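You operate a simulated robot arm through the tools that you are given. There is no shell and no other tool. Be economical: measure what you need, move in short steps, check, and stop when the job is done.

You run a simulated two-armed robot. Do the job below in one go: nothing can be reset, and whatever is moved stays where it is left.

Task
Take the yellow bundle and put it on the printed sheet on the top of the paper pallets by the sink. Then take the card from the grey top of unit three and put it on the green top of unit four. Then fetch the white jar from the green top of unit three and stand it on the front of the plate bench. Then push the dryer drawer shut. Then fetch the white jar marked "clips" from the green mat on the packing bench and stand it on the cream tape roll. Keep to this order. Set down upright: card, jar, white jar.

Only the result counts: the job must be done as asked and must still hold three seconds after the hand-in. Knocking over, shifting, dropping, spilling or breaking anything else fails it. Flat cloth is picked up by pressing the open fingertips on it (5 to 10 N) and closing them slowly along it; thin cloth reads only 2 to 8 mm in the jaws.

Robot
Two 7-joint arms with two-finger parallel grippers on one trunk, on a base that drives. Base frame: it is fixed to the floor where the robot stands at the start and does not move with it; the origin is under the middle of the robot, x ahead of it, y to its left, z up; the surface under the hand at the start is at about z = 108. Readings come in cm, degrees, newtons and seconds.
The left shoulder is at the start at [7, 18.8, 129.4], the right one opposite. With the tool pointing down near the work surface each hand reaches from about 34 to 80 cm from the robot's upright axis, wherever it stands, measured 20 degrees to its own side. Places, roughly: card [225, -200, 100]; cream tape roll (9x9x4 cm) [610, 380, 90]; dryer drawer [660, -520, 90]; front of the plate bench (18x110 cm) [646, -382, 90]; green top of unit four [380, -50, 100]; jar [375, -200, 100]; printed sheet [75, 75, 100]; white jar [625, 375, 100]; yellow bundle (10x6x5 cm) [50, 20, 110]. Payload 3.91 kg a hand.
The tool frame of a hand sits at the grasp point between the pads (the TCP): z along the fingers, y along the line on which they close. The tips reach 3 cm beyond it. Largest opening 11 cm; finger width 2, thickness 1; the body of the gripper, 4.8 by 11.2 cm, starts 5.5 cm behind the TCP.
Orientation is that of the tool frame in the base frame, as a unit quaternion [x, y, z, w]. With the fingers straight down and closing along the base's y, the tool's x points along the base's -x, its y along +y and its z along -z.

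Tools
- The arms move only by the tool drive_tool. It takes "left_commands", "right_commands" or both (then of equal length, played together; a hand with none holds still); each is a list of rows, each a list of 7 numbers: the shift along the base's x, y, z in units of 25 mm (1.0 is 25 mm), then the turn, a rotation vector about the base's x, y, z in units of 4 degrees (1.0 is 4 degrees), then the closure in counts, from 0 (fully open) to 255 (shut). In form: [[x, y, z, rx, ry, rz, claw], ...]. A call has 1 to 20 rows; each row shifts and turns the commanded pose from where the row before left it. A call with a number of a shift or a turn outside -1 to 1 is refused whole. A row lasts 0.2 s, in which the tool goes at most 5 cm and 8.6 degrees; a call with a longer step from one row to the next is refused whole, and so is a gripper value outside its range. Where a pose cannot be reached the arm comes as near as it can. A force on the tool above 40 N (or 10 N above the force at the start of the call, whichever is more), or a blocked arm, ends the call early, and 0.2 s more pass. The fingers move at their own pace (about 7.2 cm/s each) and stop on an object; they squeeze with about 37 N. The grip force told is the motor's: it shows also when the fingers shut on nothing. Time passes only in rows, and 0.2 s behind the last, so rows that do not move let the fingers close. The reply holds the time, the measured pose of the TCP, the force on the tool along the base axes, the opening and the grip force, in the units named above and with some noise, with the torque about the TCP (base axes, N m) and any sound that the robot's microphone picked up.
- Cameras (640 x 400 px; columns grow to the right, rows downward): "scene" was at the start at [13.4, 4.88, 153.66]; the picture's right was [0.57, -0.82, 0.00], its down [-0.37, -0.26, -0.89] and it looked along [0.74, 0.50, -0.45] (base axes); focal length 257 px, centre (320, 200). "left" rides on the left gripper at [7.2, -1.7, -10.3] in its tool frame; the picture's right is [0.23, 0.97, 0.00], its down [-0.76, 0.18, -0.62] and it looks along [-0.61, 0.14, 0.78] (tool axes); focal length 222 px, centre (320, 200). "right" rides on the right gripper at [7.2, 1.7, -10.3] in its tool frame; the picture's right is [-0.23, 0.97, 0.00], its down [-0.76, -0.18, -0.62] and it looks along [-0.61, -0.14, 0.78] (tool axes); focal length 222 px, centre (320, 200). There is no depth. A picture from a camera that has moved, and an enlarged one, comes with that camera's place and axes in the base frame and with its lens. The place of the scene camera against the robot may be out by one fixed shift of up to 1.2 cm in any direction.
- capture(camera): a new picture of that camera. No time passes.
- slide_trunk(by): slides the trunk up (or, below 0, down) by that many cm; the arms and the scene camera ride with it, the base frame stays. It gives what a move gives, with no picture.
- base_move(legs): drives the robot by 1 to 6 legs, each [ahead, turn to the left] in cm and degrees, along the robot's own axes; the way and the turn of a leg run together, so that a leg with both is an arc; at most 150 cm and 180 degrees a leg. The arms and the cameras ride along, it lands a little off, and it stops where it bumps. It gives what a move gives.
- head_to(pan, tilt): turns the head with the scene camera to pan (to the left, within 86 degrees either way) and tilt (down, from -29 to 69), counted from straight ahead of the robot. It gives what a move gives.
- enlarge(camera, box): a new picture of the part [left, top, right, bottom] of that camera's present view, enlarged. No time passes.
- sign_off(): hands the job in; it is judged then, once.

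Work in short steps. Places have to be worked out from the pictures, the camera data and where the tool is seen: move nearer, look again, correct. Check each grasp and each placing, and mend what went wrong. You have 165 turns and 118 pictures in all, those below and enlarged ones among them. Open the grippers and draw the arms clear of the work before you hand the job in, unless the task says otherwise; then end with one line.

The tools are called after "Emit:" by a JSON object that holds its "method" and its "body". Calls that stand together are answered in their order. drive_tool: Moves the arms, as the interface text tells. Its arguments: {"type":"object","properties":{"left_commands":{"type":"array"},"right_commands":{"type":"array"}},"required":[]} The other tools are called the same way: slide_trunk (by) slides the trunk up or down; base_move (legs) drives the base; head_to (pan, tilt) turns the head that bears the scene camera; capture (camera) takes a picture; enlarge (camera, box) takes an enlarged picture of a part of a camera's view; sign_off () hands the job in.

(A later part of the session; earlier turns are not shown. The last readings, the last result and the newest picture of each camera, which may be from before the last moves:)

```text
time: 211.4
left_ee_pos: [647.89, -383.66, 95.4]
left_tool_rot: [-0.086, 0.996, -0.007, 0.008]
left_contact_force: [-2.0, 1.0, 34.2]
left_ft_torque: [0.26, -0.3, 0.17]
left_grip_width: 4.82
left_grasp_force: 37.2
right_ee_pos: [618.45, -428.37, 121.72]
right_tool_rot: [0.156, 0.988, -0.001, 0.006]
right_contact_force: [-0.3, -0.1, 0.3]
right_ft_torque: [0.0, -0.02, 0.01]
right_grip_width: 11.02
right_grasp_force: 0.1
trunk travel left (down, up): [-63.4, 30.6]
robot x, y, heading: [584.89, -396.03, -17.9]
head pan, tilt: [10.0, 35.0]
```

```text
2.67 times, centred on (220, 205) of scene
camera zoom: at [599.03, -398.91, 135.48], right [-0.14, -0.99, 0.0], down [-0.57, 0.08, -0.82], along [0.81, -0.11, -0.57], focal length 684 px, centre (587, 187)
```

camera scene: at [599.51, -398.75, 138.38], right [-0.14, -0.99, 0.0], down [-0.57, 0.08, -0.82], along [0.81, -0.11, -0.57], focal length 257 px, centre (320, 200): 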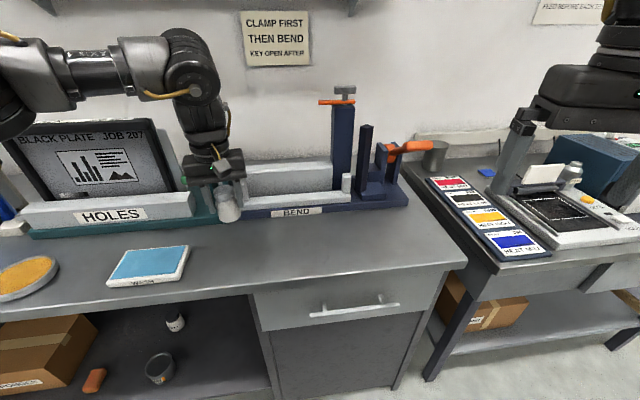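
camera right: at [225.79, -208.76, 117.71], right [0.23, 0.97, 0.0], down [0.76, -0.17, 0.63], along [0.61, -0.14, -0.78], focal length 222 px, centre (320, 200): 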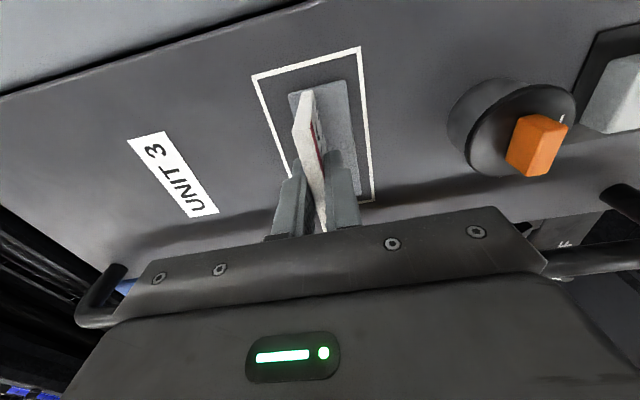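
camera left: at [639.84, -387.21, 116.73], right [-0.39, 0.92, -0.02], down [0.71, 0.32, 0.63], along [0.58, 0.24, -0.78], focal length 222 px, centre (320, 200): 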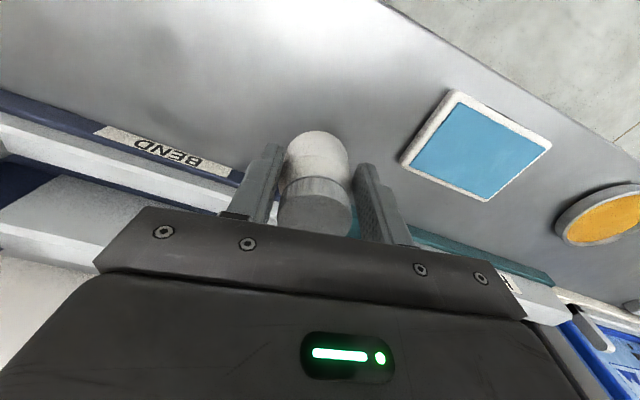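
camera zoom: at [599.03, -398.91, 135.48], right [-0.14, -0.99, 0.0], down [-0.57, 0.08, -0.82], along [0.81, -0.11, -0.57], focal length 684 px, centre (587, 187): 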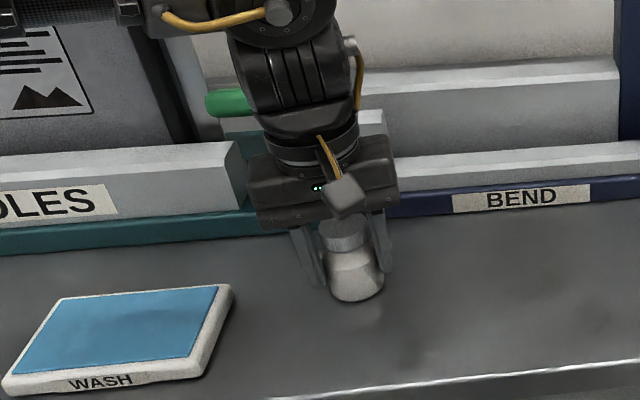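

The jar is pressed on the bench at 34 N. I ease the trunk up a little, then release.

Emit:
{"method": "slide_trunk", "body": {"by": 0.4}}

Emit:
{"method": "drive_tool", "body": {"left_commands": [[0, 0, 0, 0, 0, 0, 200], [0, 0, 0, 0, 0, 0, 150], [0, 0, 0, 0, 0, 0, 110], [0, 0, 0, 0, 0, 0, 70], [0, 0, 0, 0, 0, 0, 40], [0, 0, 0, 0, 0, 0, 40]]}}

Emit:
{"method": "slide_trunk", "body": {"by": 14}}

Emit:
{"method": "capture", "body": {"camera": "scene"}}

```text
time: 211.9
left_ee_pos: [648.06, -383.7, 95.39]
left_tool_rot: [-0.086, 0.996, -0.006, 0.004]
left_contact_force: [-2.4, -2.8, 7.3]
left_ft_torque: [-0.05, -0.18, -0.08]
left_grip_width: 4.76
left_grasp_force: 37.3
right_ee_pos: [618.58, -428.29, 122.04]
right_tool_rot: [0.156, 0.988, -0.001, 0.005]
right_contact_force: [0.0, 1.0, 0.1]
right_ft_torque: [0.02, -0.02, 0.03]
right_grip_width: 11.01
right_grasp_force: 0.1
trunk travel left (down, up): [-63.8, 30.2]
robot x, y, heading: [585.23, -395.75, -17.8]
head pan, tilt: [10.0, 35.0]
```

```text
time: 213.3
left_ee_pos: [648.18, -383.53, 95.4]
left_tool_rot: [-0.087, 0.996, -0.006, 0.005]
left_contact_force: [0.1, 0.1, -0.3]
left_ft_torque: [0.01, 0.0, 0.01]
left_grip_width: 9.26
left_grasp_force: 0.0
right_ee_pos: [618.8, -428.26, 122.09]
right_tool_rot: [0.156, 0.988, -0.001, 0.004]
right_contact_force: [0.1, 0.2, -0.2]
right_ft_torque: [-0.01, 0.02, 0.01]
right_grip_width: 11.0
right_grasp_force: 0.1
trunk travel left (down, up): [-63.8, 30.2]
robot x, y, heading: [585.34, -395.68, -17.9]
head pan, tilt: [10.0, 35.0]
```

```text
time: 215.0
left_ee_pos: [648.32, -383.69, 109.39]
left_tool_rot: [-0.086, 0.996, -0.007, 0.005]
left_contact_force: [0.1, -0.2, -0.4]
left_ft_torque: [0.04, -0.04, -0.01]
left_grip_width: 9.28
left_grasp_force: 0.0
right_ee_pos: [618.79, -428.23, 136.01]
right_tool_rot: [0.157, 0.988, -0.001, 0.004]
right_contact_force: [-1.3, -1.2, 0.0]
right_ft_torque: [-0.02, 0.03, -0.03]
right_grip_width: 11.01
right_grasp_force: 0.1
trunk travel left (down, up): [-77.8, 16.2]
robot x, y, heading: [585.2, -395.61, -18.2]
head pan, tilt: [10.0, 35.0]
```

```text
71 pictures are left
camera scene: at [599.49, -398.82, 149.78], right [-0.14, -0.99, 0.0], down [-0.57, 0.08, -0.82], along [0.81, -0.11, -0.57], focal length 257 px, centre (320, 200)
```

scene: 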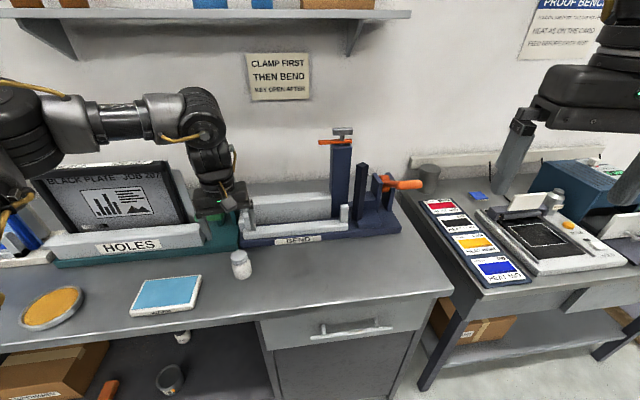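

The jar stands upright on the bench front. I back off, raise the trunk, and drive along to the proof bench with the dryer.

Emit:
{"method": "slide_trunk", "body": {"by": 12}}

Emit:
{"method": "base_move", "body": {"legs": [[-30, 0], [0, -72], [115, 0], [0, 80]]}}

Emit:
{"method": "head_to", "body": {"pan": 0, "tilt": 30}}

Emit:
{"method": "capture", "body": {"camera": "scene"}}

```text
time: 216.5
left_ee_pos: [648.16, -383.53, 121.43]
left_tool_rot: [-0.086, 0.996, -0.007, 0.005]
left_contact_force: [-0.2, -0.2, 0.2]
left_ft_torque: [-0.05, 0.01, -0.01]
left_grip_width: 9.24
left_grasp_force: 0.0
right_ee_pos: [618.84, -428.27, 147.96]
right_tool_rot: [0.157, 0.988, -0.002, 0.005]
right_contact_force: [0.5, -0.3, -0.7]
right_ft_torque: [0.01, -0.02, 0.04]
right_grip_width: 11.01
right_grasp_force: 0.1
trunk travel left (down, up): [-89.8, 4.2]
robot x, y, heading: [585.24, -395.86, -17.8]
head pan, tilt: [10.0, 35.0]
```

```text
time: 230.7
left_ee_pos: [617.28, -485.86, 121.49]
left_tool_rot: [-0.149, 0.989, -0.006, 0.004]
left_contact_force: [0.4, 0.2, 0.2]
left_ft_torque: [-0.03, -0.02, 0.05]
left_grip_width: 9.28
left_grasp_force: 0.0
right_ee_pos: [593.73, -533.81, 148.01]
right_tool_rot: [0.093, 0.996, -0.001, 0.004]
right_contact_force: [-0.9, 0.2, 0.9]
right_ft_torque: [-0.01, -0.01, -0.01]
right_grip_width: 10.99
right_grasp_force: 0.1
trunk travel left (down, up): [-89.8, 4.2]
robot x, y, heading: [556.27, -506.11, -10.9]
head pan, tilt: [10.0, 35.0]
```

```text
time: 231.4
left_ee_pos: [617.33, -485.69, 121.49]
left_tool_rot: [-0.148, 0.989, -0.006, 0.006]
left_contact_force: [0.4, -0.1, 0.4]
left_ft_torque: [0.02, 0.03, -0.01]
left_grip_width: 9.28
left_grasp_force: 0.0
right_ee_pos: [593.82, -533.79, 148.02]
right_tool_rot: [0.093, 0.996, -0.001, 0.005]
right_contact_force: [-1.1, 0.0, 0.8]
right_ft_torque: [-0.02, -0.03, 0.03]
right_grip_width: 11.0
right_grasp_force: 0.1
trunk travel left (down, up): [-89.8, 4.2]
robot x, y, heading: [556.16, -505.77, -10.6]
head pan, tilt: [0.0, 30.0]
```

```text
70 pictures are left
camera scene: at [570.96, -508.71, 162.57], right [-0.19, -0.98, 0.0], down [-0.49, 0.09, -0.87], along [0.85, -0.16, -0.5], focal length 257 px, centre (320, 200)
```

scene: 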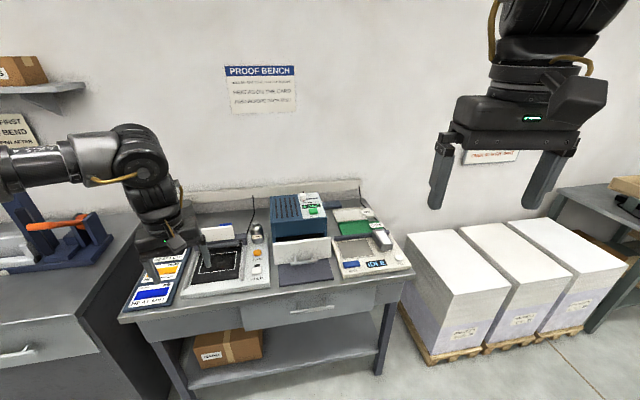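

Emit:
{"method": "enlarge", "body": {"camera": "scene", "box": [180, 180, 420, 330]}}

```text
2.67 times, centred on (300, 255) of scene
camera zoom: at [570.96, -508.71, 162.57], right [-0.19, -0.98, 0.0], down [-0.49, 0.09, -0.87], along [0.85, -0.16, -0.5], focal length 684 px, centre (373, 53)
```

zoom: 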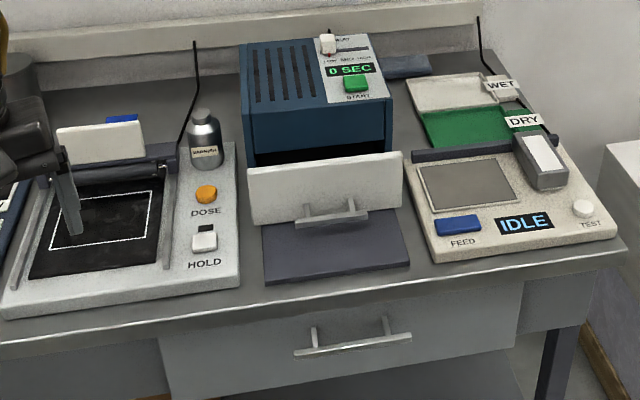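

The dryer's drawer (light panel with handle) is pulled out: panel about x 646, y -505…-527, z 91–101.5. I first free the left arm outward, then come closer and lower the trunk.

Emit:
{"method": "drive_tool", "body": {"left_commands": [[-0.465, 0.87, 0.5, 0, 0, -0.58, 0], [-0.465, 0.87, 0.5, 0, 0, -0.58, 0], [-0.465, 0.87, 0.5, 0, 0, -0.58, 0], [-0.465, 0.87, 0.5, 0, 0, -0.58, 0], [-0.465, 0.87, 0.5, 0, 0, -0.58, 0], [-0.465, 0.87, 0.5, 0, 0, -0.58, 0], [-0.465, 0.87, 0.5, 0, 0, -0.58, 0], [-0.465, 0.87, 0.5, 0, 0, -0.58, 0], [-0.465, 0.87, 0.5, 0, 0, -0.58, 0], [-0.465, 0.87, 0.5, 0, 0, -0.58, 0], [-0.465, 0.87, 0.5, 0, 0, -0.58, 0], [-0.465, 0.87, 0.5, 0, 0, -0.58, 0], [0, 0, 0, 0, 0, 0, 0]]}}

Emit:
{"method": "base_move", "body": {"legs": [[0, 11], [28, 0]]}}

Emit:
{"method": "slide_trunk", "body": {"by": -20}}

Emit:
{"method": "head_to", "body": {"pan": -10, "tilt": 35}}

Emit:
{"method": "capture", "body": {"camera": "scene"}}

```text
time: 234.2
left_ee_pos: [603.24, -459.56, 136.46]
left_tool_rot: [0.095, 0.995, -0.008, 0.003]
left_contact_force: [-0.9, 0.0, -1.5]
left_ft_torque: [0.0, 0.02, -0.03]
left_grip_width: 11.0
left_grasp_force: 0.1
right_ee_pos: [593.88, -533.74, 147.97]
right_tool_rot: [0.093, 0.996, -0.002, 0.004]
right_contact_force: [0.0, -0.3, -0.8]
right_ft_torque: [0.02, -0.02, 0.0]
right_grip_width: 10.99
right_grasp_force: 0.0
trunk travel left (down, up): [-89.8, 4.2]
robot x, y, heading: [556.18, -505.72, -10.6]
head pan, tilt: [0.0, 30.0]
```

```text
time: 236.9
left_ee_pos: [620.66, -450.39, 136.58]
left_tool_rot: [-0.01, 1.0, -0.007, 0.006]
left_contact_force: [-1.1, -0.6, -0.2]
left_ft_torque: [0.0, -0.01, 0.01]
left_grip_width: 10.99
left_grasp_force: 0.1
right_ee_pos: [626.6, -525.08, 148.22]
right_tool_rot: [-0.011, 1.0, -0.001, 0.005]
right_contact_force: [-0.6, 0.1, 0.2]
right_ft_torque: [-0.01, -0.02, -0.03]
right_grip_width: 10.99
right_grasp_force: 0.2
trunk travel left (down, up): [-89.8, 4.2]
robot x, y, heading: [584.33, -505.08, 1.1]
head pan, tilt: [0.0, 30.0]
```

```text
time: 239.1
left_ee_pos: [620.96, -450.4, 116.44]
left_tool_rot: [-0.01, 1.0, -0.007, 0.005]
left_contact_force: [-0.2, 0.3, -1.2]
left_ft_torque: [0.03, -0.03, 0.02]
left_grip_width: 10.98
left_grasp_force: 0.1
right_ee_pos: [627.02, -525.17, 127.93]
right_tool_rot: [-0.01, 1.0, -0.001, 0.004]
right_contact_force: [0.3, 0.4, 0.0]
right_ft_torque: [-0.03, -0.01, 0.0]
right_grip_width: 11.01
right_grasp_force: 0.0
trunk travel left (down, up): [-69.8, 24.2]
robot x, y, heading: [584.19, -505.25, 0.9]
head pan, tilt: [0.0, 30.0]
```

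```text
time: 239.8
left_ee_pos: [620.99, -450.53, 116.5]
left_tool_rot: [-0.01, 1.0, -0.007, 0.005]
left_contact_force: [-0.5, 0.5, -0.4]
left_ft_torque: [-0.03, 0.01, 0.01]
left_grip_width: 10.98
left_grasp_force: 0.0
right_ee_pos: [626.94, -525.13, 128.0]
right_tool_rot: [-0.009, 1.0, -0.001, 0.004]
right_contact_force: [-0.3, 0.5, -0.5]
right_ft_torque: [-0.04, 0.02, 0.03]
right_grip_width: 10.98
right_grasp_force: 0.1
trunk travel left (down, up): [-69.8, 24.2]
robot x, y, heading: [584.43, -505.06, 0.9]
head pan, tilt: [-10.0, 35.0]
```

```text
68 pictures are left
camera scene: at [599.01, -507.0, 141.79], right [-0.15, -0.99, 0.0], down [-0.57, 0.09, -0.82], along [0.81, -0.13, -0.57], focal length 257 px, centre (320, 200)
```

scene: 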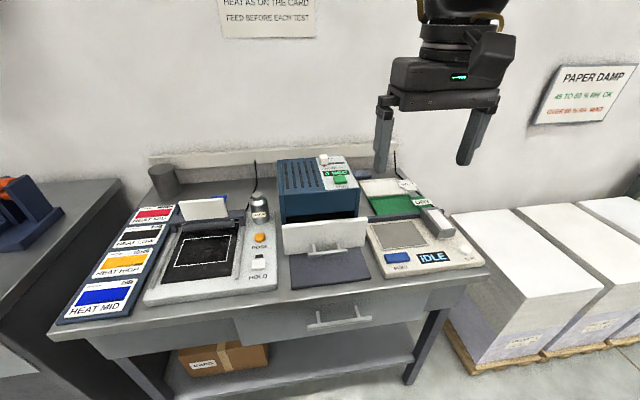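

I close the right gripper, tilt it 45° forward and bring it in front of the panel, above the handle.

Emit:
{"method": "drive_tool", "body": {"right_commands": [[0.3, 0.303, -0.4, 0, -0.94, 0, 255], [0.3, 0.303, -0.4, 0, -0.94, 0, 255], [0.3, 0.303, -0.4, 0, -0.94, 0, 255], [0.3, 0.303, -0.4, 0, -0.94, 0, 255], [0.3, 0.303, -0.4, 0, -0.94, 0, 255], [0.3, 0.303, -0.4, 0, -0.94, 0, 255], [0.3, 0.303, -0.4, 0, -0.94, 0, 255], [0.3, 0.303, -0.4, 0, -0.94, 0, 255], [0.3, 0.303, -0.4, 0, -0.94, 0, 255], [0.3, 0.303, -0.4, 0, -0.94, 0, 255], [0.3, 0.303, -0.4, 0, -0.94, 0, 255], [0.3, 0.303, -0.4, 0, -0.94, 0, 255], [0, 0, 0, 0, 0, 0, 255]]}}

Emit:
{"method": "capture", "body": {"camera": "scene"}}

```text
time: 242.6
left_ee_pos: [620.96, -450.5, 116.57]
left_tool_rot: [-0.01, 1.0, -0.008, 0.004]
left_contact_force: [-0.1, 0.8, -0.1]
left_ft_torque: [0.04, -0.02, 0.02]
left_grip_width: 11.01
left_grasp_force: 0.0
right_ee_pos: [635.68, -531.88, 127.93]
right_tool_rot: [-0.008, 0.921, -0.004, 0.389]
right_contact_force: [0.2, 0.5, 0.2]
right_ft_torque: [0.0, -0.03, 0.01]
right_grip_width: 0.0
right_grasp_force: 36.8
right hand out of reach, approached as far as the arm can: row 4, 5, 6, 7, 8, 9, 10, 11, 12
trunk travel left (down, up): [-69.8, 24.2]
robot x, y, heading: [584.56, -505.4, 0.8]
head pan, tilt: [-10.0, 35.0]
```

```text
67 pictures are left
camera scene: at [598.91, -507.05, 141.8], right [-0.16, -0.99, 0.0], down [-0.57, 0.09, -0.82], along [0.81, -0.13, -0.57], focal length 257 px, centre (320, 200)
```

scene: 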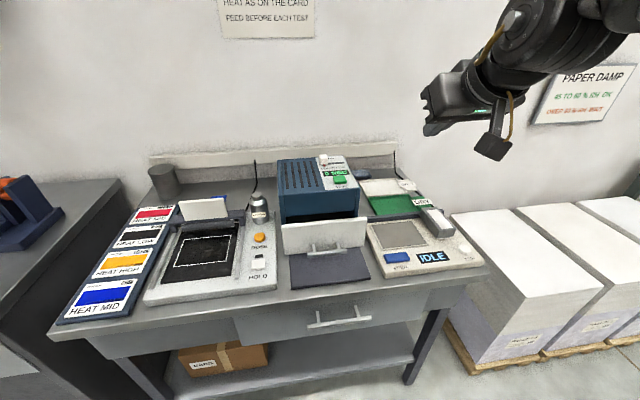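

The tilt is reached but the arm resists moving inward. I use the base to aim instead: turn left 16° and back 5 cm, then lower the trunk.

Emit:
{"method": "base_move", "body": {"legs": [[0, 16], [-5, 0]]}}

Emit:
{"method": "slide_trunk", "body": {"by": -20}}

Emit:
{"method": "head_to", "body": {"pan": -20, "tilt": 35}}

Emit:
{"method": "capture", "body": {"camera": "scene"}}

Emit:
{"method": "capture", "body": {"camera": "right"}}

```text
time: 244.5
left_ee_pos: [599.59, -443.68, 116.32]
left_tool_rot: [-0.153, 0.988, -0.006, 0.004]
left_contact_force: [0.3, 0.4, -0.2]
left_ft_torque: [-0.01, 0.04, -0.03]
left_grip_width: 11.0
left_grasp_force: 0.0
right_ee_pos: [636.91, -517.43, 127.61]
right_tool_rot: [-0.141, 0.912, 0.052, 0.383]
right_contact_force: [0.2, -0.8, -1.2]
right_ft_torque: [-0.01, 0.02, 0.02]
right_grip_width: 0.0
right_grasp_force: 36.5
trunk travel left (down, up): [-69.8, 24.2]
robot x, y, heading: [579.79, -506.75, 17.6]
head pan, tilt: [-10.0, 35.0]
```

```text
time: 246.6
left_ee_pos: [599.21, -443.88, 96.51]
left_tool_rot: [-0.153, 0.988, -0.007, 0.005]
left_contact_force: [0.1, 0.1, 0.9]
left_ft_torque: [0.02, 0.01, 0.02]
left_grip_width: 10.99
left_grasp_force: 0.0
right_ee_pos: [636.37, -517.53, 107.86]
right_tool_rot: [-0.142, 0.911, 0.052, 0.384]
right_contact_force: [-1.3, -0.4, 0.1]
right_ft_torque: [0.01, -0.04, -0.01]
right_grip_width: 0.02
right_grasp_force: 37.4
trunk travel left (down, up): [-49.8, 44.2]
robot x, y, heading: [579.91, -507.24, 17.6]
head pan, tilt: [-10.0, 35.0]
```

```text
time: 247.3
left_ee_pos: [599.08, -443.87, 96.5]
left_tool_rot: [-0.153, 0.988, -0.006, 0.006]
left_contact_force: [1.1, 0.2, 0.4]
left_ft_torque: [-0.02, -0.03, 0.02]
left_grip_width: 11.02
left_grasp_force: 0.0
right_ee_pos: [636.49, -517.56, 107.86]
right_tool_rot: [-0.141, 0.911, 0.052, 0.384]
right_contact_force: [0.2, 0.5, -0.1]
right_ft_torque: [0.01, -0.01, 0.01]
right_grip_width: 0.0
right_grasp_force: 37.3
trunk travel left (down, up): [-49.8, 44.2]
robot x, y, heading: [579.7, -506.99, 17.7]
head pan, tilt: [-20.0, 35.0]
```

```text
66 pictures are left
camera scene: at [594.19, -506.07, 121.79], right [-0.04, -1.0, 0.0], down [-0.57, 0.02, -0.82], along [0.82, -0.03, -0.57], focal length 257 px, centre (320, 200)
```

scene: 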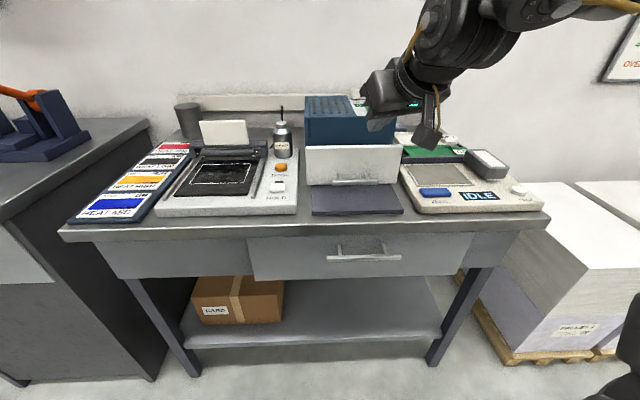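

```text
65 pictures are left
camera right: at [624.02, -519.68, 109.75], right [-0.14, 0.98, 0.15], down [0.13, -0.13, 0.98], along [0.98, 0.15, -0.11], focal length 222 px, centre (320, 200)
```

right: 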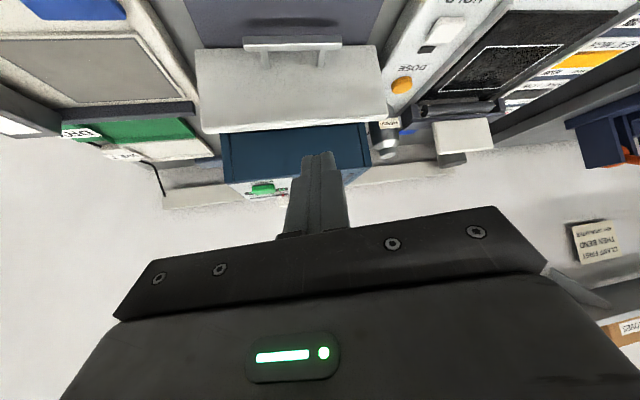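

The tip is lined up with the panel. I lower 8.5 cm more and drive up to near contact.

Emit:
{"method": "slide_trunk", "body": {"by": -8.5}}

Emit:
{"method": "base_move", "body": {"legs": [[6, 0]]}}

Emit:
{"method": "capture", "body": {"camera": "scene"}}

```text
time: 248.6
left_ee_pos: [599.08, -443.83, 87.93]
left_tool_rot: [-0.152, 0.988, -0.007, 0.006]
left_contact_force: [-0.4, -0.7, 1.0]
left_ft_torque: [0.01, -0.01, -0.01]
left_grip_width: 11.01
left_grasp_force: 0.0
right_ee_pos: [636.48, -517.49, 99.19]
right_tool_rot: [-0.141, 0.911, 0.051, 0.384]
right_contact_force: [-0.8, -0.3, 0.5]
right_ft_torque: [0.0, 0.0, 0.01]
right_grip_width: 0.0
right_grasp_force: 36.7
trunk travel left (down, up): [-41.3, 52.7]
robot x, y, heading: [579.61, -506.85, 17.7]
head pan, tilt: [-20.0, 35.0]
```

```text
time: 249.5
left_ee_pos: [605.08, -442.14, 87.89]
left_tool_rot: [-0.151, 0.989, -0.006, 0.004]
left_contact_force: [0.6, 0.0, -0.5]
left_ft_torque: [0.0, 0.04, 0.0]
left_grip_width: 11.0
left_grasp_force: 0.0
right_ee_pos: [642.05, -516.05, 99.2]
right_tool_rot: [-0.14, 0.912, 0.05, 0.383]
right_contact_force: [0.7, -0.1, 0.2]
right_ft_torque: [0.02, 0.0, -0.03]
right_grip_width: 0.0
right_grasp_force: 37.3
trunk travel left (down, up): [-41.3, 52.7]
robot x, y, heading: [585.2, -505.01, 17.6]
head pan, tilt: [-20.0, 35.0]
```

```text
64 pictures are left
camera scene: at [599.88, -504.34, 113.26], right [-0.04, -1.0, 0.0], down [-0.57, 0.03, -0.82], along [0.82, -0.04, -0.57], focal length 257 px, centre (320, 200)
```

scene: 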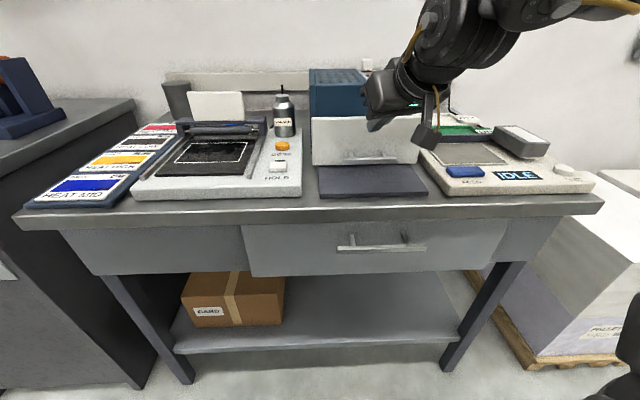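

Now I push in +x with the arm in small steps.

Emit:
{"method": "drive_tool", "body": {"right_commands": [[0.3, 0, 0, 0, 0, 0, 255], [0.3, 0, 0, 0, 0, 0, 255], [0.3, 0, 0, 0, 0, 0, 255], [0.3, 0, 0, 0, 0, 0, 255], [0, 0, 0, 0, 0, 0, 255]]}}

```text
time: 250.7
left_ee_pos: [604.93, -442.22, 88.11]
left_tool_rot: [-0.151, 0.989, -0.006, 0.006]
left_contact_force: [-0.3, -0.6, -0.3]
left_ft_torque: [0.01, 0.0, 0.0]
left_grip_width: 11.01
left_grasp_force: 0.2
right_ee_pos: [644.9, -516.12, 99.33]
right_tool_rot: [-0.139, 0.912, 0.05, 0.384]
right_contact_force: [-0.1, -0.4, 0.1]
right_ft_torque: [-0.02, -0.03, 0.0]
right_grip_width: 0.0
right_grasp_force: 37.4
trunk travel left (down, up): [-41.3, 52.7]
robot x, y, heading: [585.16, -504.83, 17.4]
head pan, tilt: [-20.0, 35.0]
```

No force yet (tip at about x 647). I continue and check with a picture.

Emit:
{"method": "drive_tool", "body": {"right_commands": [[0.3, 0, 0, 0, 0, 0, 255], [0.3, 0, 0, 0, 0, 0, 255], [0.3, 0, 0, 0, 0, 0, 255], [0, 0, 0, 0, 0, 0, 255]]}}

Emit:
{"method": "enlarge", "body": {"camera": "scene", "box": [280, 50, 480, 210]}}

Emit:
{"method": "capture", "body": {"camera": "right"}}

```text
time: 251.7
left_ee_pos: [604.84, -442.11, 87.95]
left_tool_rot: [-0.151, 0.989, -0.006, 0.006]
left_contact_force: [0.3, -0.1, 0.1]
left_ft_torque: [0.01, -0.01, 0.01]
left_grip_width: 10.98
left_grasp_force: 0.1
right_ee_pos: [647.06, -516.03, 99.34]
right_tool_rot: [-0.14, 0.911, 0.052, 0.385]
right_contact_force: [0.9, -0.5, 0.3]
right_ft_torque: [-0.03, -0.03, -0.03]
right_grip_width: 0.0
right_grasp_force: 36.6
trunk travel left (down, up): [-41.3, 52.7]
robot x, y, heading: [585.28, -505.64, 17.6]
head pan, tilt: [-20.0, 35.0]
```

```text
2.50 times, centred on (380, 130) of scene
camera zoom: at [599.71, -504.39, 113.29], right [-0.04, -1.0, 0.0], down [-0.57, 0.03, -0.82], along [0.82, -0.04, -0.57], focal length 642 px, centre (170, 375)
```

zoom: 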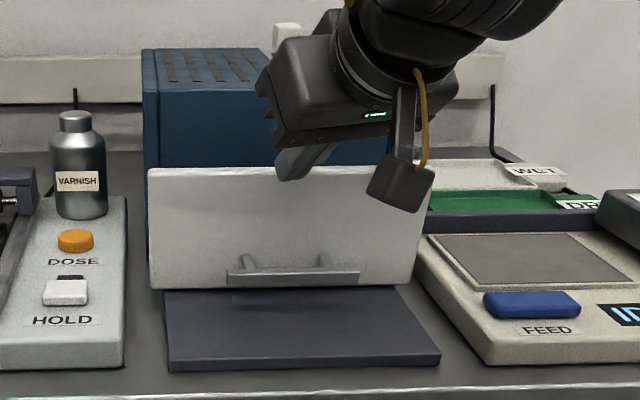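

```text
62 pictures are left
camera right: at [634.68, -518.18, 101.24], right [-0.13, 0.98, 0.15], down [0.13, -0.13, 0.98], along [0.98, 0.15, -0.11], focal length 222 px, centre (320, 200)
```

right: 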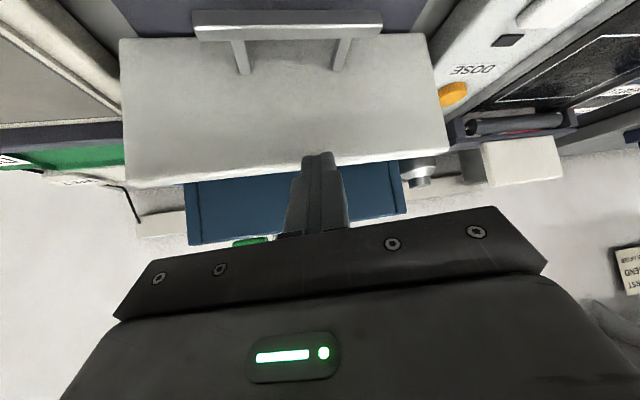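

The tip is just under the panel's top rim, not touching yet. I lower 2.3 cm for a safer contact, then push on.

Emit:
{"method": "drive_tool", "body": {"right_commands": [[0, 0, -0.45, 0, 0, 0, 255], [0, 0, -0.45, 0, 0, 0, 255], [0.3, 0, 0, 0, 0, 0, 255], [0.3, 0, 0, 0, 0, 0, 255], [0, 0, 0, 0, 0, 0, 255]]}}

Emit:
{"method": "enlarge", "body": {"camera": "scene", "box": [280, 50, 480, 210]}}

```text
time: 252.9
left_ee_pos: [604.9, -442.19, 88.03]
left_tool_rot: [-0.151, 0.989, -0.006, 0.006]
left_contact_force: [0.4, -0.3, 0.6]
left_ft_torque: [-0.01, -0.02, -0.01]
left_grip_width: 10.99
left_grasp_force: 0.0
right_ee_pos: [648.68, -516.14, 97.04]
right_tool_rot: [-0.139, 0.911, 0.05, 0.384]
right_contact_force: [-0.7, -0.1, 0.1]
right_ft_torque: [0.0, 0.01, -0.01]
right_grip_width: 0.0
right_grasp_force: 36.8
trunk travel left (down, up): [-41.3, 52.7]
robot x, y, heading: [585.47, -505.06, 17.6]
head pan, tilt: [-20.0, 35.0]
```

```text
2.50 times, centred on (380, 130) of scene
camera zoom: at [599.71, -504.39, 113.29], right [-0.04, -1.0, 0.0], down [-0.57, 0.03, -0.82], along [0.82, -0.04, -0.57], focal length 642 px, centre (170, 375)
```

zoom: 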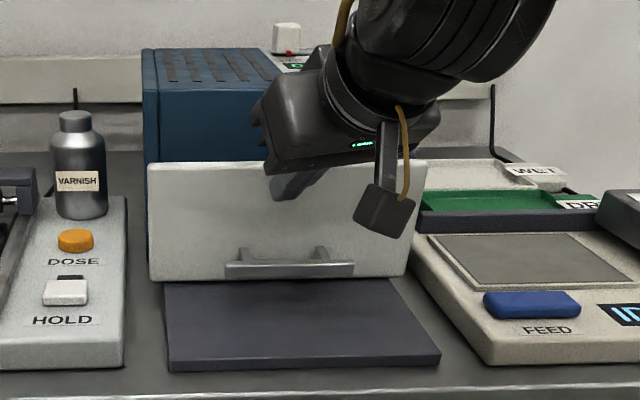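

The drawer is now moving with light force. I keep pushing.

Emit:
{"method": "drive_tool", "body": {"right_commands": [[0.3, 0, 0, 0, 0, 0, 255], [0.3, 0, 0, 0, 0, 0, 255], [0.3, 0, 0, 0, 0, 0, 255], [0.3, 0, 0, 0, 0, 0, 255], [0, 0, 0, 0, 0, 0, 255]]}}

Emit:
{"method": "enlarge", "body": {"camera": "scene", "box": [280, 50, 480, 210]}}

```text
time: 254.1
left_ee_pos: [604.77, -442.17, 87.98]
left_tool_rot: [-0.151, 0.989, -0.007, 0.005]
left_contact_force: [-0.8, 0.0, 0.7]
left_ft_torque: [0.01, 0.01, -0.02]
left_grip_width: 10.98
left_grasp_force: 0.0
right_ee_pos: [651.69, -516.07, 96.91]
right_tool_rot: [-0.139, 0.911, 0.051, 0.385]
right_contact_force: [0.9, 0.6, -0.4]
right_ft_torque: [0.0, 0.02, -0.04]
right_grip_width: 0.01
right_grasp_force: 36.6
trunk travel left (down, up): [-41.3, 52.7]
robot x, y, heading: [585.4, -504.82, 17.3]
head pan, tilt: [-20.0, 35.0]
```

```text
2.50 times, centred on (380, 130) of scene
camera zoom: at [599.72, -504.39, 113.29], right [-0.04, -1.0, 0.0], down [-0.57, 0.03, -0.82], along [0.82, -0.04, -0.57], focal length 642 px, centre (170, 375)
```

zoom: 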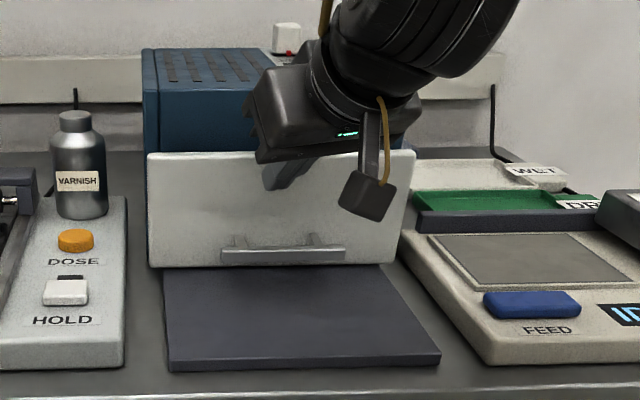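

Still sliding. I continue pushing.

Emit:
{"method": "drive_tool", "body": {"right_commands": [[0.3, 0, 0, 0, 0, 0, 255], [0.3, 0, 0, 0, 0, 0, 255], [0.3, 0, 0, 0, 0, 0, 255], [0.3, 0, 0, 0, 0, 0, 255], [0.3, 0, 0, 0, 0, 0, 255], [0, 0, 0, 0, 0, 0, 255]]}}

Emit:
{"method": "enlarge", "body": {"camera": "scene", "box": [280, 50, 480, 210]}}

```text
time: 255.3
left_ee_pos: [604.67, -442.25, 87.98]
left_tool_rot: [-0.15, 0.989, -0.006, 0.007]
left_contact_force: [0.3, -0.7, -0.3]
left_ft_torque: [0.02, -0.01, 0.02]
left_grip_width: 11.01
left_grasp_force: 0.1
right_ee_pos: [654.17, -516.15, 97.26]
right_tool_rot: [-0.143, 0.912, 0.05, 0.38]
right_contact_force: [-22.9, -0.7, 4.8]
right_ft_torque: [-0.06, 0.19, -0.04]
right_grip_width: 0.0
right_grasp_force: 37.3
trunk travel left (down, up): [-41.3, 52.7]
robot x, y, heading: [585.76, -504.96, 17.2]
head pan, tilt: [-20.0, 35.0]
stopped in row 5 (right hand): the force on the tool passed its limit at 49 N (the readings are from after the stop); the commanded pose is now the measured one
```

```text
2.50 times, centred on (380, 130) of scene
camera zoom: at [599.24, -504.48, 113.36], right [-0.05, -1.0, 0.0], down [-0.57, 0.03, -0.82], along [0.82, -0.04, -0.57], focal length 642 px, centre (170, 375)
```

zoom: 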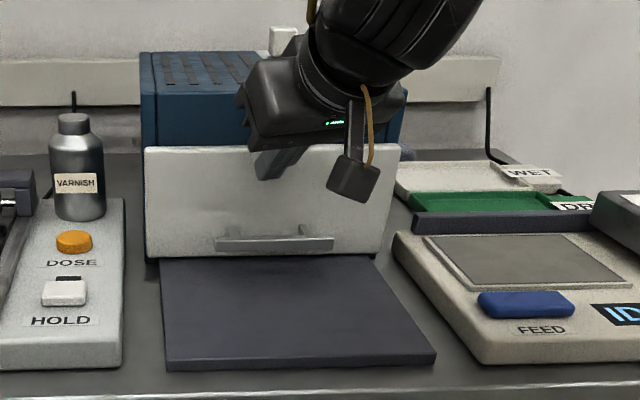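

A hard stop at 49 N means the drawer is shut. I withdraw and verify.

Emit:
{"method": "drive_tool", "body": {"right_commands": [[-0.4, 0, 0, 0, 0, 0, 255], [-0.4, 0, 0, 0, 0, 0, 255], [-0.4, 0, 0, 0, 0, 0, 255], [-0.4, 0, 0, 0, 0, 0, 255], [-0.4, 0, 0, 0, 0, 0, 255], [-0.4, 0, 0, 0, 0, 0, 255], [-0.4, 0, 0, 0, 0, 0, 255], [0, 0, 0, 0, 0, 0, 255]]}}

Emit:
{"method": "slide_trunk", "body": {"by": 35}}

Emit:
{"method": "capture", "body": {"camera": "scene"}}

```text
time: 257.1
left_ee_pos: [605.0, -442.31, 87.92]
left_tool_rot: [-0.151, 0.989, -0.007, 0.005]
left_contact_force: [-0.3, 0.6, 0.6]
left_ft_torque: [-0.03, 0.01, 0.01]
left_grip_width: 11.01
left_grasp_force: 0.1
right_ee_pos: [647.79, -516.07, 96.81]
right_tool_rot: [-0.142, 0.913, 0.05, 0.379]
right_contact_force: [0.7, 0.4, 0.8]
right_ft_torque: [-0.02, 0.02, -0.01]
right_grip_width: 0.0
right_grasp_force: 36.9
trunk travel left (down, up): [-41.3, 52.7]
robot x, y, heading: [584.96, -504.85, 17.3]
head pan, tilt: [-20.0, 35.0]
```

```text
time: 260.5
left_ee_pos: [604.98, -442.17, 122.89]
left_tool_rot: [-0.15, 0.989, -0.006, 0.005]
left_contact_force: [-0.9, 0.4, 0.7]
left_ft_torque: [0.0, -0.03, 0.01]
left_grip_width: 11.0
left_grasp_force: 0.0
right_ee_pos: [647.78, -516.07, 132.03]
right_tool_rot: [-0.142, 0.913, 0.05, 0.379]
right_contact_force: [0.4, -0.1, 0.5]
right_ft_torque: [0.0, -0.01, 0.0]
right_grip_width: 0.0
right_grasp_force: 37.1
trunk travel left (down, up): [-76.3, 17.7]
robot x, y, heading: [585.56, -505.05, 17.3]
head pan, tilt: [-20.0, 35.0]
```

```text
58 pictures are left
camera scene: at [599.67, -504.41, 148.28], right [-0.05, -1.0, 0.0], down [-0.57, 0.03, -0.82], along [0.82, -0.04, -0.57], focal length 257 px, centre (320, 200)
```

scene: 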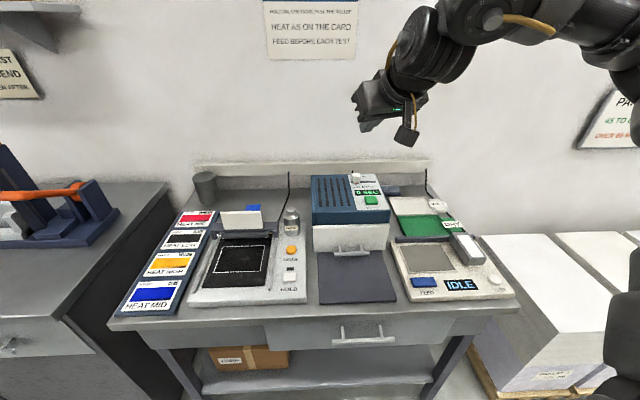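

The drawer is flush and shut, and nothing else has moved. I level and fold the right arm, back off, and head towards the packing bench.

Emit:
{"method": "drive_tool", "body": {"right_commands": [[-0.48, 0.09, 0.2, -0.263, 0.9, 0, 255], [-0.48, 0.09, 0.2, -0.263, 0.9, 0, 255], [-0.48, 0.09, 0.2, -0.263, 0.9, 0, 200], [-0.48, 0.09, 0.2, -0.263, 0.9, 0, 150], [-0.48, 0.09, 0.2, -0.263, 0.9, 0, 100], [-0.48, 0.09, 0.2, -0.263, 0.9, 0, 50], [-0.48, 0.09, 0.2, -0.263, 0.9, 0, 0], [-0.48, 0.09, 0.2, -0.263, 0.9, 0, 0], [-0.48, 0.09, 0.2, -0.263, 0.9, 0, 0], [-0.48, 0.09, 0.2, -0.263, 0.9, 0, 0], [-0.48, 0.09, 0.2, -0.263, 0.9, 0, 0], [-0.48, 0.09, 0.2, -0.263, 0.9, 0, 0], [0, 0, 0, 0, 0, 0, 0]]}}

Emit:
{"method": "base_move", "body": {"legs": [[-65, 0], [0, 74], [150, 0], [150, 0]]}}

Emit:
{"method": "head_to", "body": {"pan": -10, "tilt": 15}}

Emit:
{"method": "capture", "body": {"camera": "scene"}}

```text
time: 263.3
left_ee_pos: [604.96, -442.16, 122.89]
left_tool_rot: [-0.15, 0.989, -0.006, 0.006]
left_contact_force: [-0.2, -0.6, -0.5]
left_ft_torque: [-0.03, 0.0, 0.0]
left_grip_width: 11.0
left_grasp_force: 0.0
right_ee_pos: [633.43, -513.32, 137.91]
right_tool_rot: [-0.154, 0.988, 0.002, 0.0]
right_contact_force: [-1.2, -0.9, -0.6]
right_ft_torque: [0.04, -0.03, 0.04]
right_grip_width: 11.0
right_grasp_force: 0.0
trunk travel left (down, up): [-76.3, 17.7]
robot x, y, heading: [585.43, -505.27, 17.5]
head pan, tilt: [-20.0, 35.0]
```

```text
time: 266.3
left_ee_pos: [558.84, -458.54, 122.85]
left_tool_rot: [-0.144, 0.99, -0.007, 0.004]
left_contact_force: [0.6, -0.5, -0.2]
left_ft_torque: [0.02, 0.0, 0.01]
left_grip_width: 11.01
left_grasp_force: 0.0
right_ee_pos: [586.5, -530.06, 138.11]
right_tool_rot: [-0.146, 0.989, 0.001, 0.0]
right_contact_force: [0.3, -0.9, 0.3]
right_ft_torque: [0.03, 0.02, -0.02]
right_grip_width: 10.98
right_grasp_force: 0.0
trunk travel left (down, up): [-76.3, 17.7]
robot x, y, heading: [538.44, -521.86, 15.1]
head pan, tilt: [-20.0, 35.0]
stopped in leg 1: the robot was blocked; the commanded pose is now the measured one
```

```text
time: 267.1
left_ee_pos: [559.07, -458.47, 122.82]
left_tool_rot: [-0.144, 0.99, -0.006, 0.002]
left_contact_force: [0.5, 0.1, -0.3]
left_ft_torque: [0.0, 0.05, -0.01]
left_grip_width: 11.01
left_grasp_force: 0.0
right_ee_pos: [586.67, -530.04, 138.02]
right_tool_rot: [-0.146, 0.989, 0.001, -0.001]
right_contact_force: [0.7, 0.1, -1.5]
right_ft_torque: [0.01, 0.01, -0.01]
right_grip_width: 11.0
right_grasp_force: 0.1
trunk travel left (down, up): [-76.3, 17.7]
robot x, y, heading: [538.53, -522.14, 15.0]
head pan, tilt: [-10.0, 15.0]
```

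```text
57 pictures are left
camera scene: at [553.84, -520.25, 151.46], right [0.09, -1.0, 0.0], down [-0.26, -0.02, -0.97], along [0.96, 0.08, -0.26], focal length 257 px, centre (320, 200)
```

scene: 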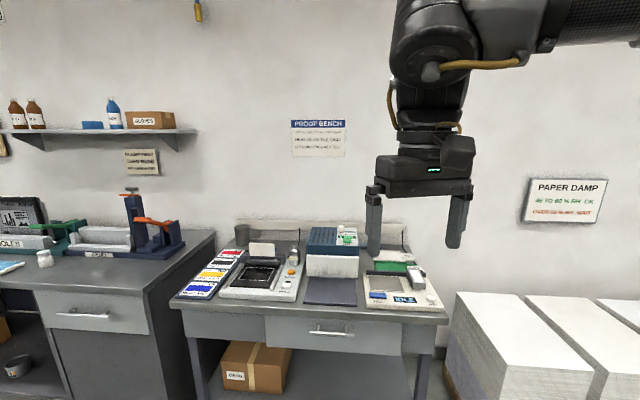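

Something behind blocked the base. I move forward a few cm, turn left in place and look at what is there.

Emit:
{"method": "base_move", "body": {"legs": [[8, 0], [0, 75]]}}

Emit:
{"method": "head_to", "body": {"pan": 80, "tilt": 40}}

Emit:
{"method": "capture", "body": {"camera": "scene"}}

```text
time: 271.3
left_ee_pos: [492.0, -481.29, 122.83]
left_tool_rot: [-0.7, 0.714, -0.003, 0.007]
left_contact_force: [0.4, -0.8, 0.2]
left_ft_torque: [0.03, 0.01, -0.02]
left_grip_width: 10.99
left_grasp_force: 0.0
right_ee_pos: [568.67, -476.79, 138.06]
right_tool_rot: [-0.702, 0.712, 0.0, -0.001]
right_contact_force: [-0.1, 0.0, -0.3]
right_ft_torque: [-0.03, 0.0, -0.02]
right_grip_width: 11.04
right_grasp_force: 0.0
trunk travel left (down, up): [-76.3, 17.7]
robot x, y, heading: [546.37, -519.69, 87.2]
head pan, tilt: [-10.0, 15.0]
```

```text
time: 273.0
left_ee_pos: [491.99, -481.33, 122.99]
left_tool_rot: [-0.7, 0.714, -0.002, 0.006]
left_contact_force: [-0.4, 0.6, 0.1]
left_ft_torque: [0.04, -0.04, 0.0]
left_grip_width: 11.0
left_grasp_force: 0.0
right_ee_pos: [568.62, -476.79, 137.94]
right_tool_rot: [-0.702, 0.712, 0.0, -0.001]
right_contact_force: [-0.3, 0.2, 0.7]
right_ft_torque: [0.01, 0.01, 0.01]
right_grip_width: 11.01
right_grasp_force: 0.1
trunk travel left (down, up): [-76.3, 17.7]
robot x, y, heading: [545.95, -519.86, 87.1]
head pan, tilt: [80.0, 40.0]
```

```text
56 pictures are left
camera scene: at [539.13, -513.39, 147.53], right [0.22, 0.98, 0.0], down [0.63, -0.14, -0.77], along [-0.75, 0.17, -0.64], focal length 257 px, centre (320, 200)
```

scene: 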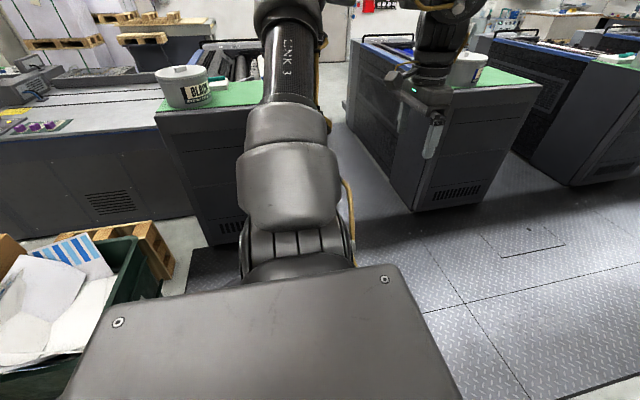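

A waste bin stands behind on the left; the bump stopped at it. I now drive forward along the clear aisle in +y.

Emit:
{"method": "base_move", "body": {"legs": [[0, 3], [145, 0], [145, 0], [145, 0], [145, 0]]}}

Emit:
{"method": "head_to", "body": {"pan": -10, "tilt": 15}}

Emit:
{"method": "capture", "body": {"camera": "scene"}}

```text
time: 301.1
left_ee_pos: [475.34, 97.26, 122.91]
left_tool_rot: [0.717, -0.697, 0.003, -0.007]
left_contact_force: [-0.4, -0.2, 0.0]
left_ft_torque: [0.0, -0.01, -0.03]
left_grip_width: 11.03
left_grasp_force: 0.1
right_ee_pos: [551.67, 105.5, 138.08]
right_tool_rot: [0.719, -0.695, -0.001, 0.0]
right_contact_force: [0.1, -0.6, -0.6]
right_ft_torque: [-0.02, 0.0, 0.03]
right_grip_width: 10.97
right_grasp_force: 0.2
trunk travel left (down, up): [-76.3, 17.7]
robot x, y, heading: [531.56, 61.09, 90.0]
head pan, tilt: [80.0, 40.0]
```

```text
time: 302.8
left_ee_pos: [475.39, 97.44, 122.91]
left_tool_rot: [0.717, -0.697, 0.003, -0.007]
left_contact_force: [0.4, -0.9, -0.5]
left_ft_torque: [0.0, -0.03, -0.02]
left_grip_width: 10.99
left_grasp_force: 0.1
right_ee_pos: [551.65, 105.47, 138.11]
right_tool_rot: [0.719, -0.695, 0.0, 0.001]
right_contact_force: [0.4, -0.1, -0.3]
right_ft_torque: [0.02, 0.01, -0.01]
right_grip_width: 11.01
right_grasp_force: 0.1
trunk travel left (down, up): [-76.3, 17.7]
robot x, y, heading: [531.4, 61.28, 89.9]
head pan, tilt: [-10.0, 15.0]
```

```text
55 pictures are left
camera scene: at [533.9, 75.18, 151.49], right [0.98, -0.17, 0.0], down [-0.04, -0.26, -0.97], along [0.17, 0.95, -0.26], focal length 257 px, centre (320, 200)
```

scene: 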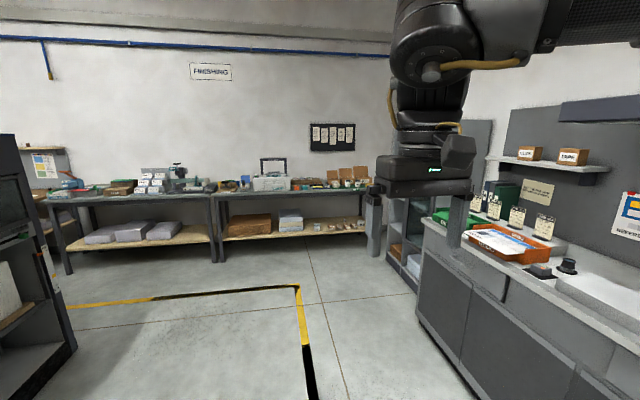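

The far right table matches the packing bench position. I enlarge it.

Emit:
{"method": "enlarge", "body": {"camera": "scene", "box": [210, 140, 400, 260]}}

```text
3.33 times, centred on (305, 200) of scene
camera zoom: at [533.9, 75.18, 151.49], right [0.98, -0.17, 0.0], down [-0.04, -0.26, -0.97], along [0.17, 0.95, -0.26], focal length 855 px, centre (370, 200)
```

zoom: 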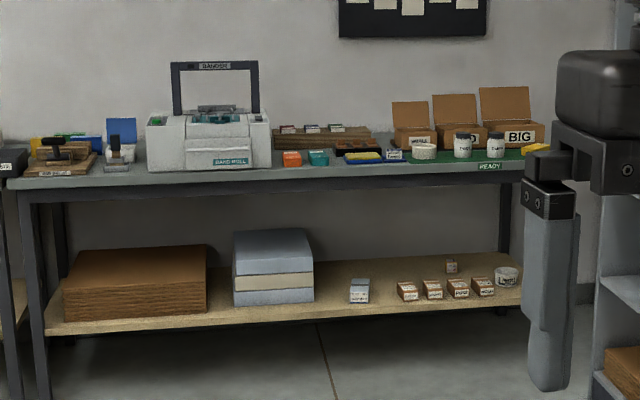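

The green mat with two dark-lidded white jars and the cream roll are at the right end. I drive closer.

Emit:
{"method": "base_move", "body": {"legs": [[0, -16], [95, 0], [95, 0], [0, 16]]}}

Emit:
{"method": "head_to", "body": {"pan": 0, "tilt": 25}}

Emit:
{"method": "capture", "body": {"camera": "scene"}}

```text
time: 314.2
left_ee_pos: [523.56, 280.03, 122.82]
left_tool_rot: [0.727, -0.687, 0.002, -0.007]
left_contact_force: [-0.1, 0.5, 0.3]
left_ft_torque: [-0.02, -0.03, 0.03]
left_grip_width: 10.98
left_grasp_force: 0.1
right_ee_pos: [599.47, 290.43, 138.12]
right_tool_rot: [0.729, -0.685, 0.0, 0.001]
right_contact_force: [0.5, 0.0, -0.2]
right_ft_torque: [-0.05, 0.01, 0.0]
right_grip_width: 11.0
right_grasp_force: 0.0
trunk travel left (down, up): [-76.3, 17.7]
robot x, y, heading: [580.41, 245.71, 91.7]
head pan, tilt: [-10.0, 15.0]
```

```text
time: 314.9
left_ee_pos: [523.41, 279.8, 122.93]
left_tool_rot: [0.727, -0.687, 0.003, -0.008]
left_contact_force: [0.8, -1.1, -0.4]
left_ft_torque: [0.03, -0.02, 0.02]
left_grip_width: 10.99
left_grasp_force: 0.1
right_ee_pos: [599.43, 290.27, 138.1]
right_tool_rot: [0.729, -0.684, 0.0, 0.001]
right_contact_force: [0.4, -0.6, 0.2]
right_ft_torque: [-0.01, -0.01, 0.04]
right_grip_width: 11.0
right_grasp_force: 0.1
trunk travel left (down, up): [-76.3, 17.7]
robot x, y, heading: [580.63, 245.52, 91.7]
head pan, tilt: [0.0, 25.0]
```

```text
53 pictures are left
camera scene: at [581.02, 259.46, 149.87], right [1.0, 0.03, 0.0], down [0.01, -0.42, -0.91], along [-0.03, 0.91, -0.42], focal length 257 px, centre (320, 200)
```

scene: 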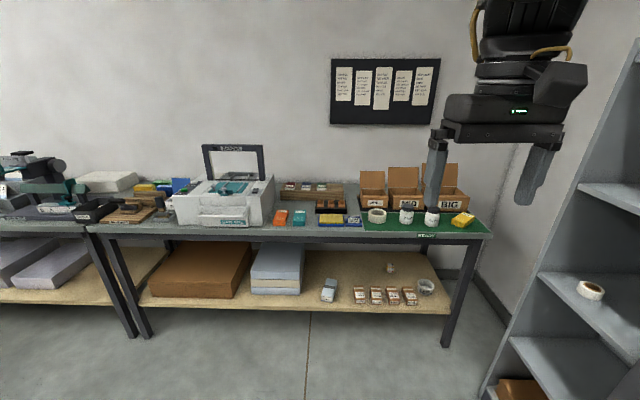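

Emit:
{"method": "enlarge", "body": {"camera": "scene", "box": [330, 150, 510, 260]}}

```text
3.56 times, centred on (420, 205) of scene
camera zoom: at [581.02, 259.46, 149.87], right [1.0, 0.03, 0.0], down [0.01, -0.42, -0.91], along [-0.03, 0.91, -0.42], focal length 912 px, centre (-36, 182)
```

zoom: 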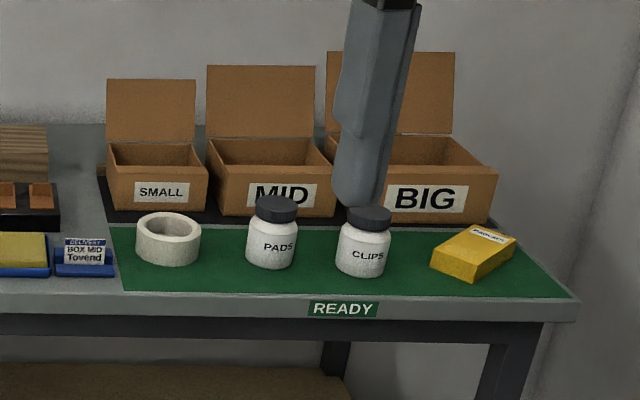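

CLIPS jar is near [632, 371], the roll near [606, 373.5], bench z ≈ 87, bench front y ≈ 361. I drive to about [600, 308] and lower the trunk 12 cm.

Emit:
{"method": "base_move", "body": {"legs": [[0, -19], [63, 0], [0, 17.5]]}}

Emit:
{"method": "slide_trunk", "body": {"by": -10}}

Emit:
{"method": "head_to", "body": {"pan": -20, "tilt": 38}}

Emit:
{"method": "capture", "body": {"camera": "scene"}}

Emit:
{"method": "capture", "body": {"camera": "right"}}

```text
time: 320.5
left_ee_pos: [544.95, 343.11, 122.97]
left_tool_rot: [0.711, -0.703, 0.003, -0.007]
left_contact_force: [-0.5, 0.2, 0.5]
left_ft_torque: [0.0, 0.01, 0.0]
left_grip_width: 10.99
left_grasp_force: 0.0
right_ee_pos: [621.51, 349.95, 138.02]
right_tool_rot: [0.713, -0.701, 0.0, 0.002]
right_contact_force: [0.0, -0.3, -0.1]
right_ft_torque: [-0.01, -0.01, -0.02]
right_grip_width: 11.0
right_grasp_force: 0.1
trunk travel left (down, up): [-76.3, 17.7]
robot x, y, heading: [600.46, 306.01, 88.8]
head pan, tilt: [0.0, 25.0]
```

```text
time: 321.8
left_ee_pos: [544.91, 343.18, 112.94]
left_tool_rot: [0.71, -0.704, 0.003, -0.008]
left_contact_force: [1.0, 0.1, 0.3]
left_ft_torque: [0.0, 0.0, 0.0]
left_grip_width: 10.96
left_grasp_force: 0.1
right_ee_pos: [621.32, 349.97, 128.17]
right_tool_rot: [0.713, -0.701, 0.0, 0.002]
right_contact_force: [0.8, -1.0, 0.4]
right_ft_torque: [0.01, 0.02, 0.0]
right_grip_width: 11.01
right_grasp_force: 0.1
trunk travel left (down, up): [-66.3, 27.7]
robot x, y, heading: [600.28, 306.37, 89.0]
head pan, tilt: [0.0, 25.0]
```

```text
time: 322.6
left_ee_pos: [544.85, 343.14, 112.89]
left_tool_rot: [0.711, -0.703, 0.003, -0.007]
left_contact_force: [-0.2, 0.3, 0.8]
left_ft_torque: [0.01, 0.02, 0.05]
left_grip_width: 11.0
left_grasp_force: 0.0
right_ee_pos: [621.29, 349.87, 128.13]
right_tool_rot: [0.712, -0.702, 0.0, 0.002]
right_contact_force: [-0.2, -0.1, -0.3]
right_ft_torque: [-0.05, 0.05, 0.0]
right_grip_width: 11.01
right_grasp_force: 0.0
trunk travel left (down, up): [-66.3, 27.7]
robot x, y, heading: [600.68, 306.3, 89.0]
head pan, tilt: [-20.0, 38.0]
```

```text
51 pictures are left
camera scene: at [604.39, 318.91, 137.84], right [0.93, -0.36, 0.0], down [-0.22, -0.57, -0.79], along [0.28, 0.74, -0.62], focal length 257 px, centre (320, 200)
```

scene: 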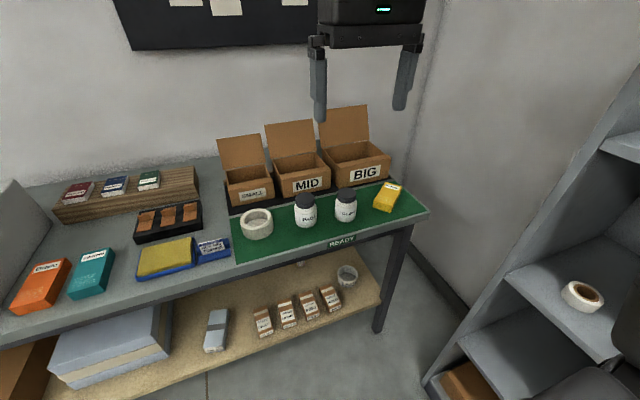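

```text
50 pictures are left
camera right: at [619.77, 342.66, 138.31], right [-0.98, 0.21, 0.0], down [0.17, 0.77, 0.62], along [0.13, 0.61, -0.78], focal length 222 px, centre (320, 200)
```

right: 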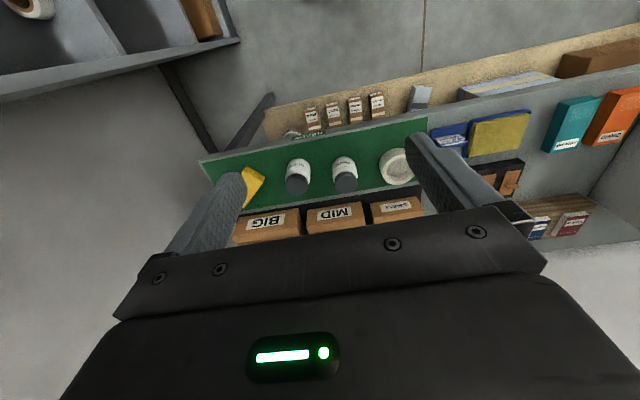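

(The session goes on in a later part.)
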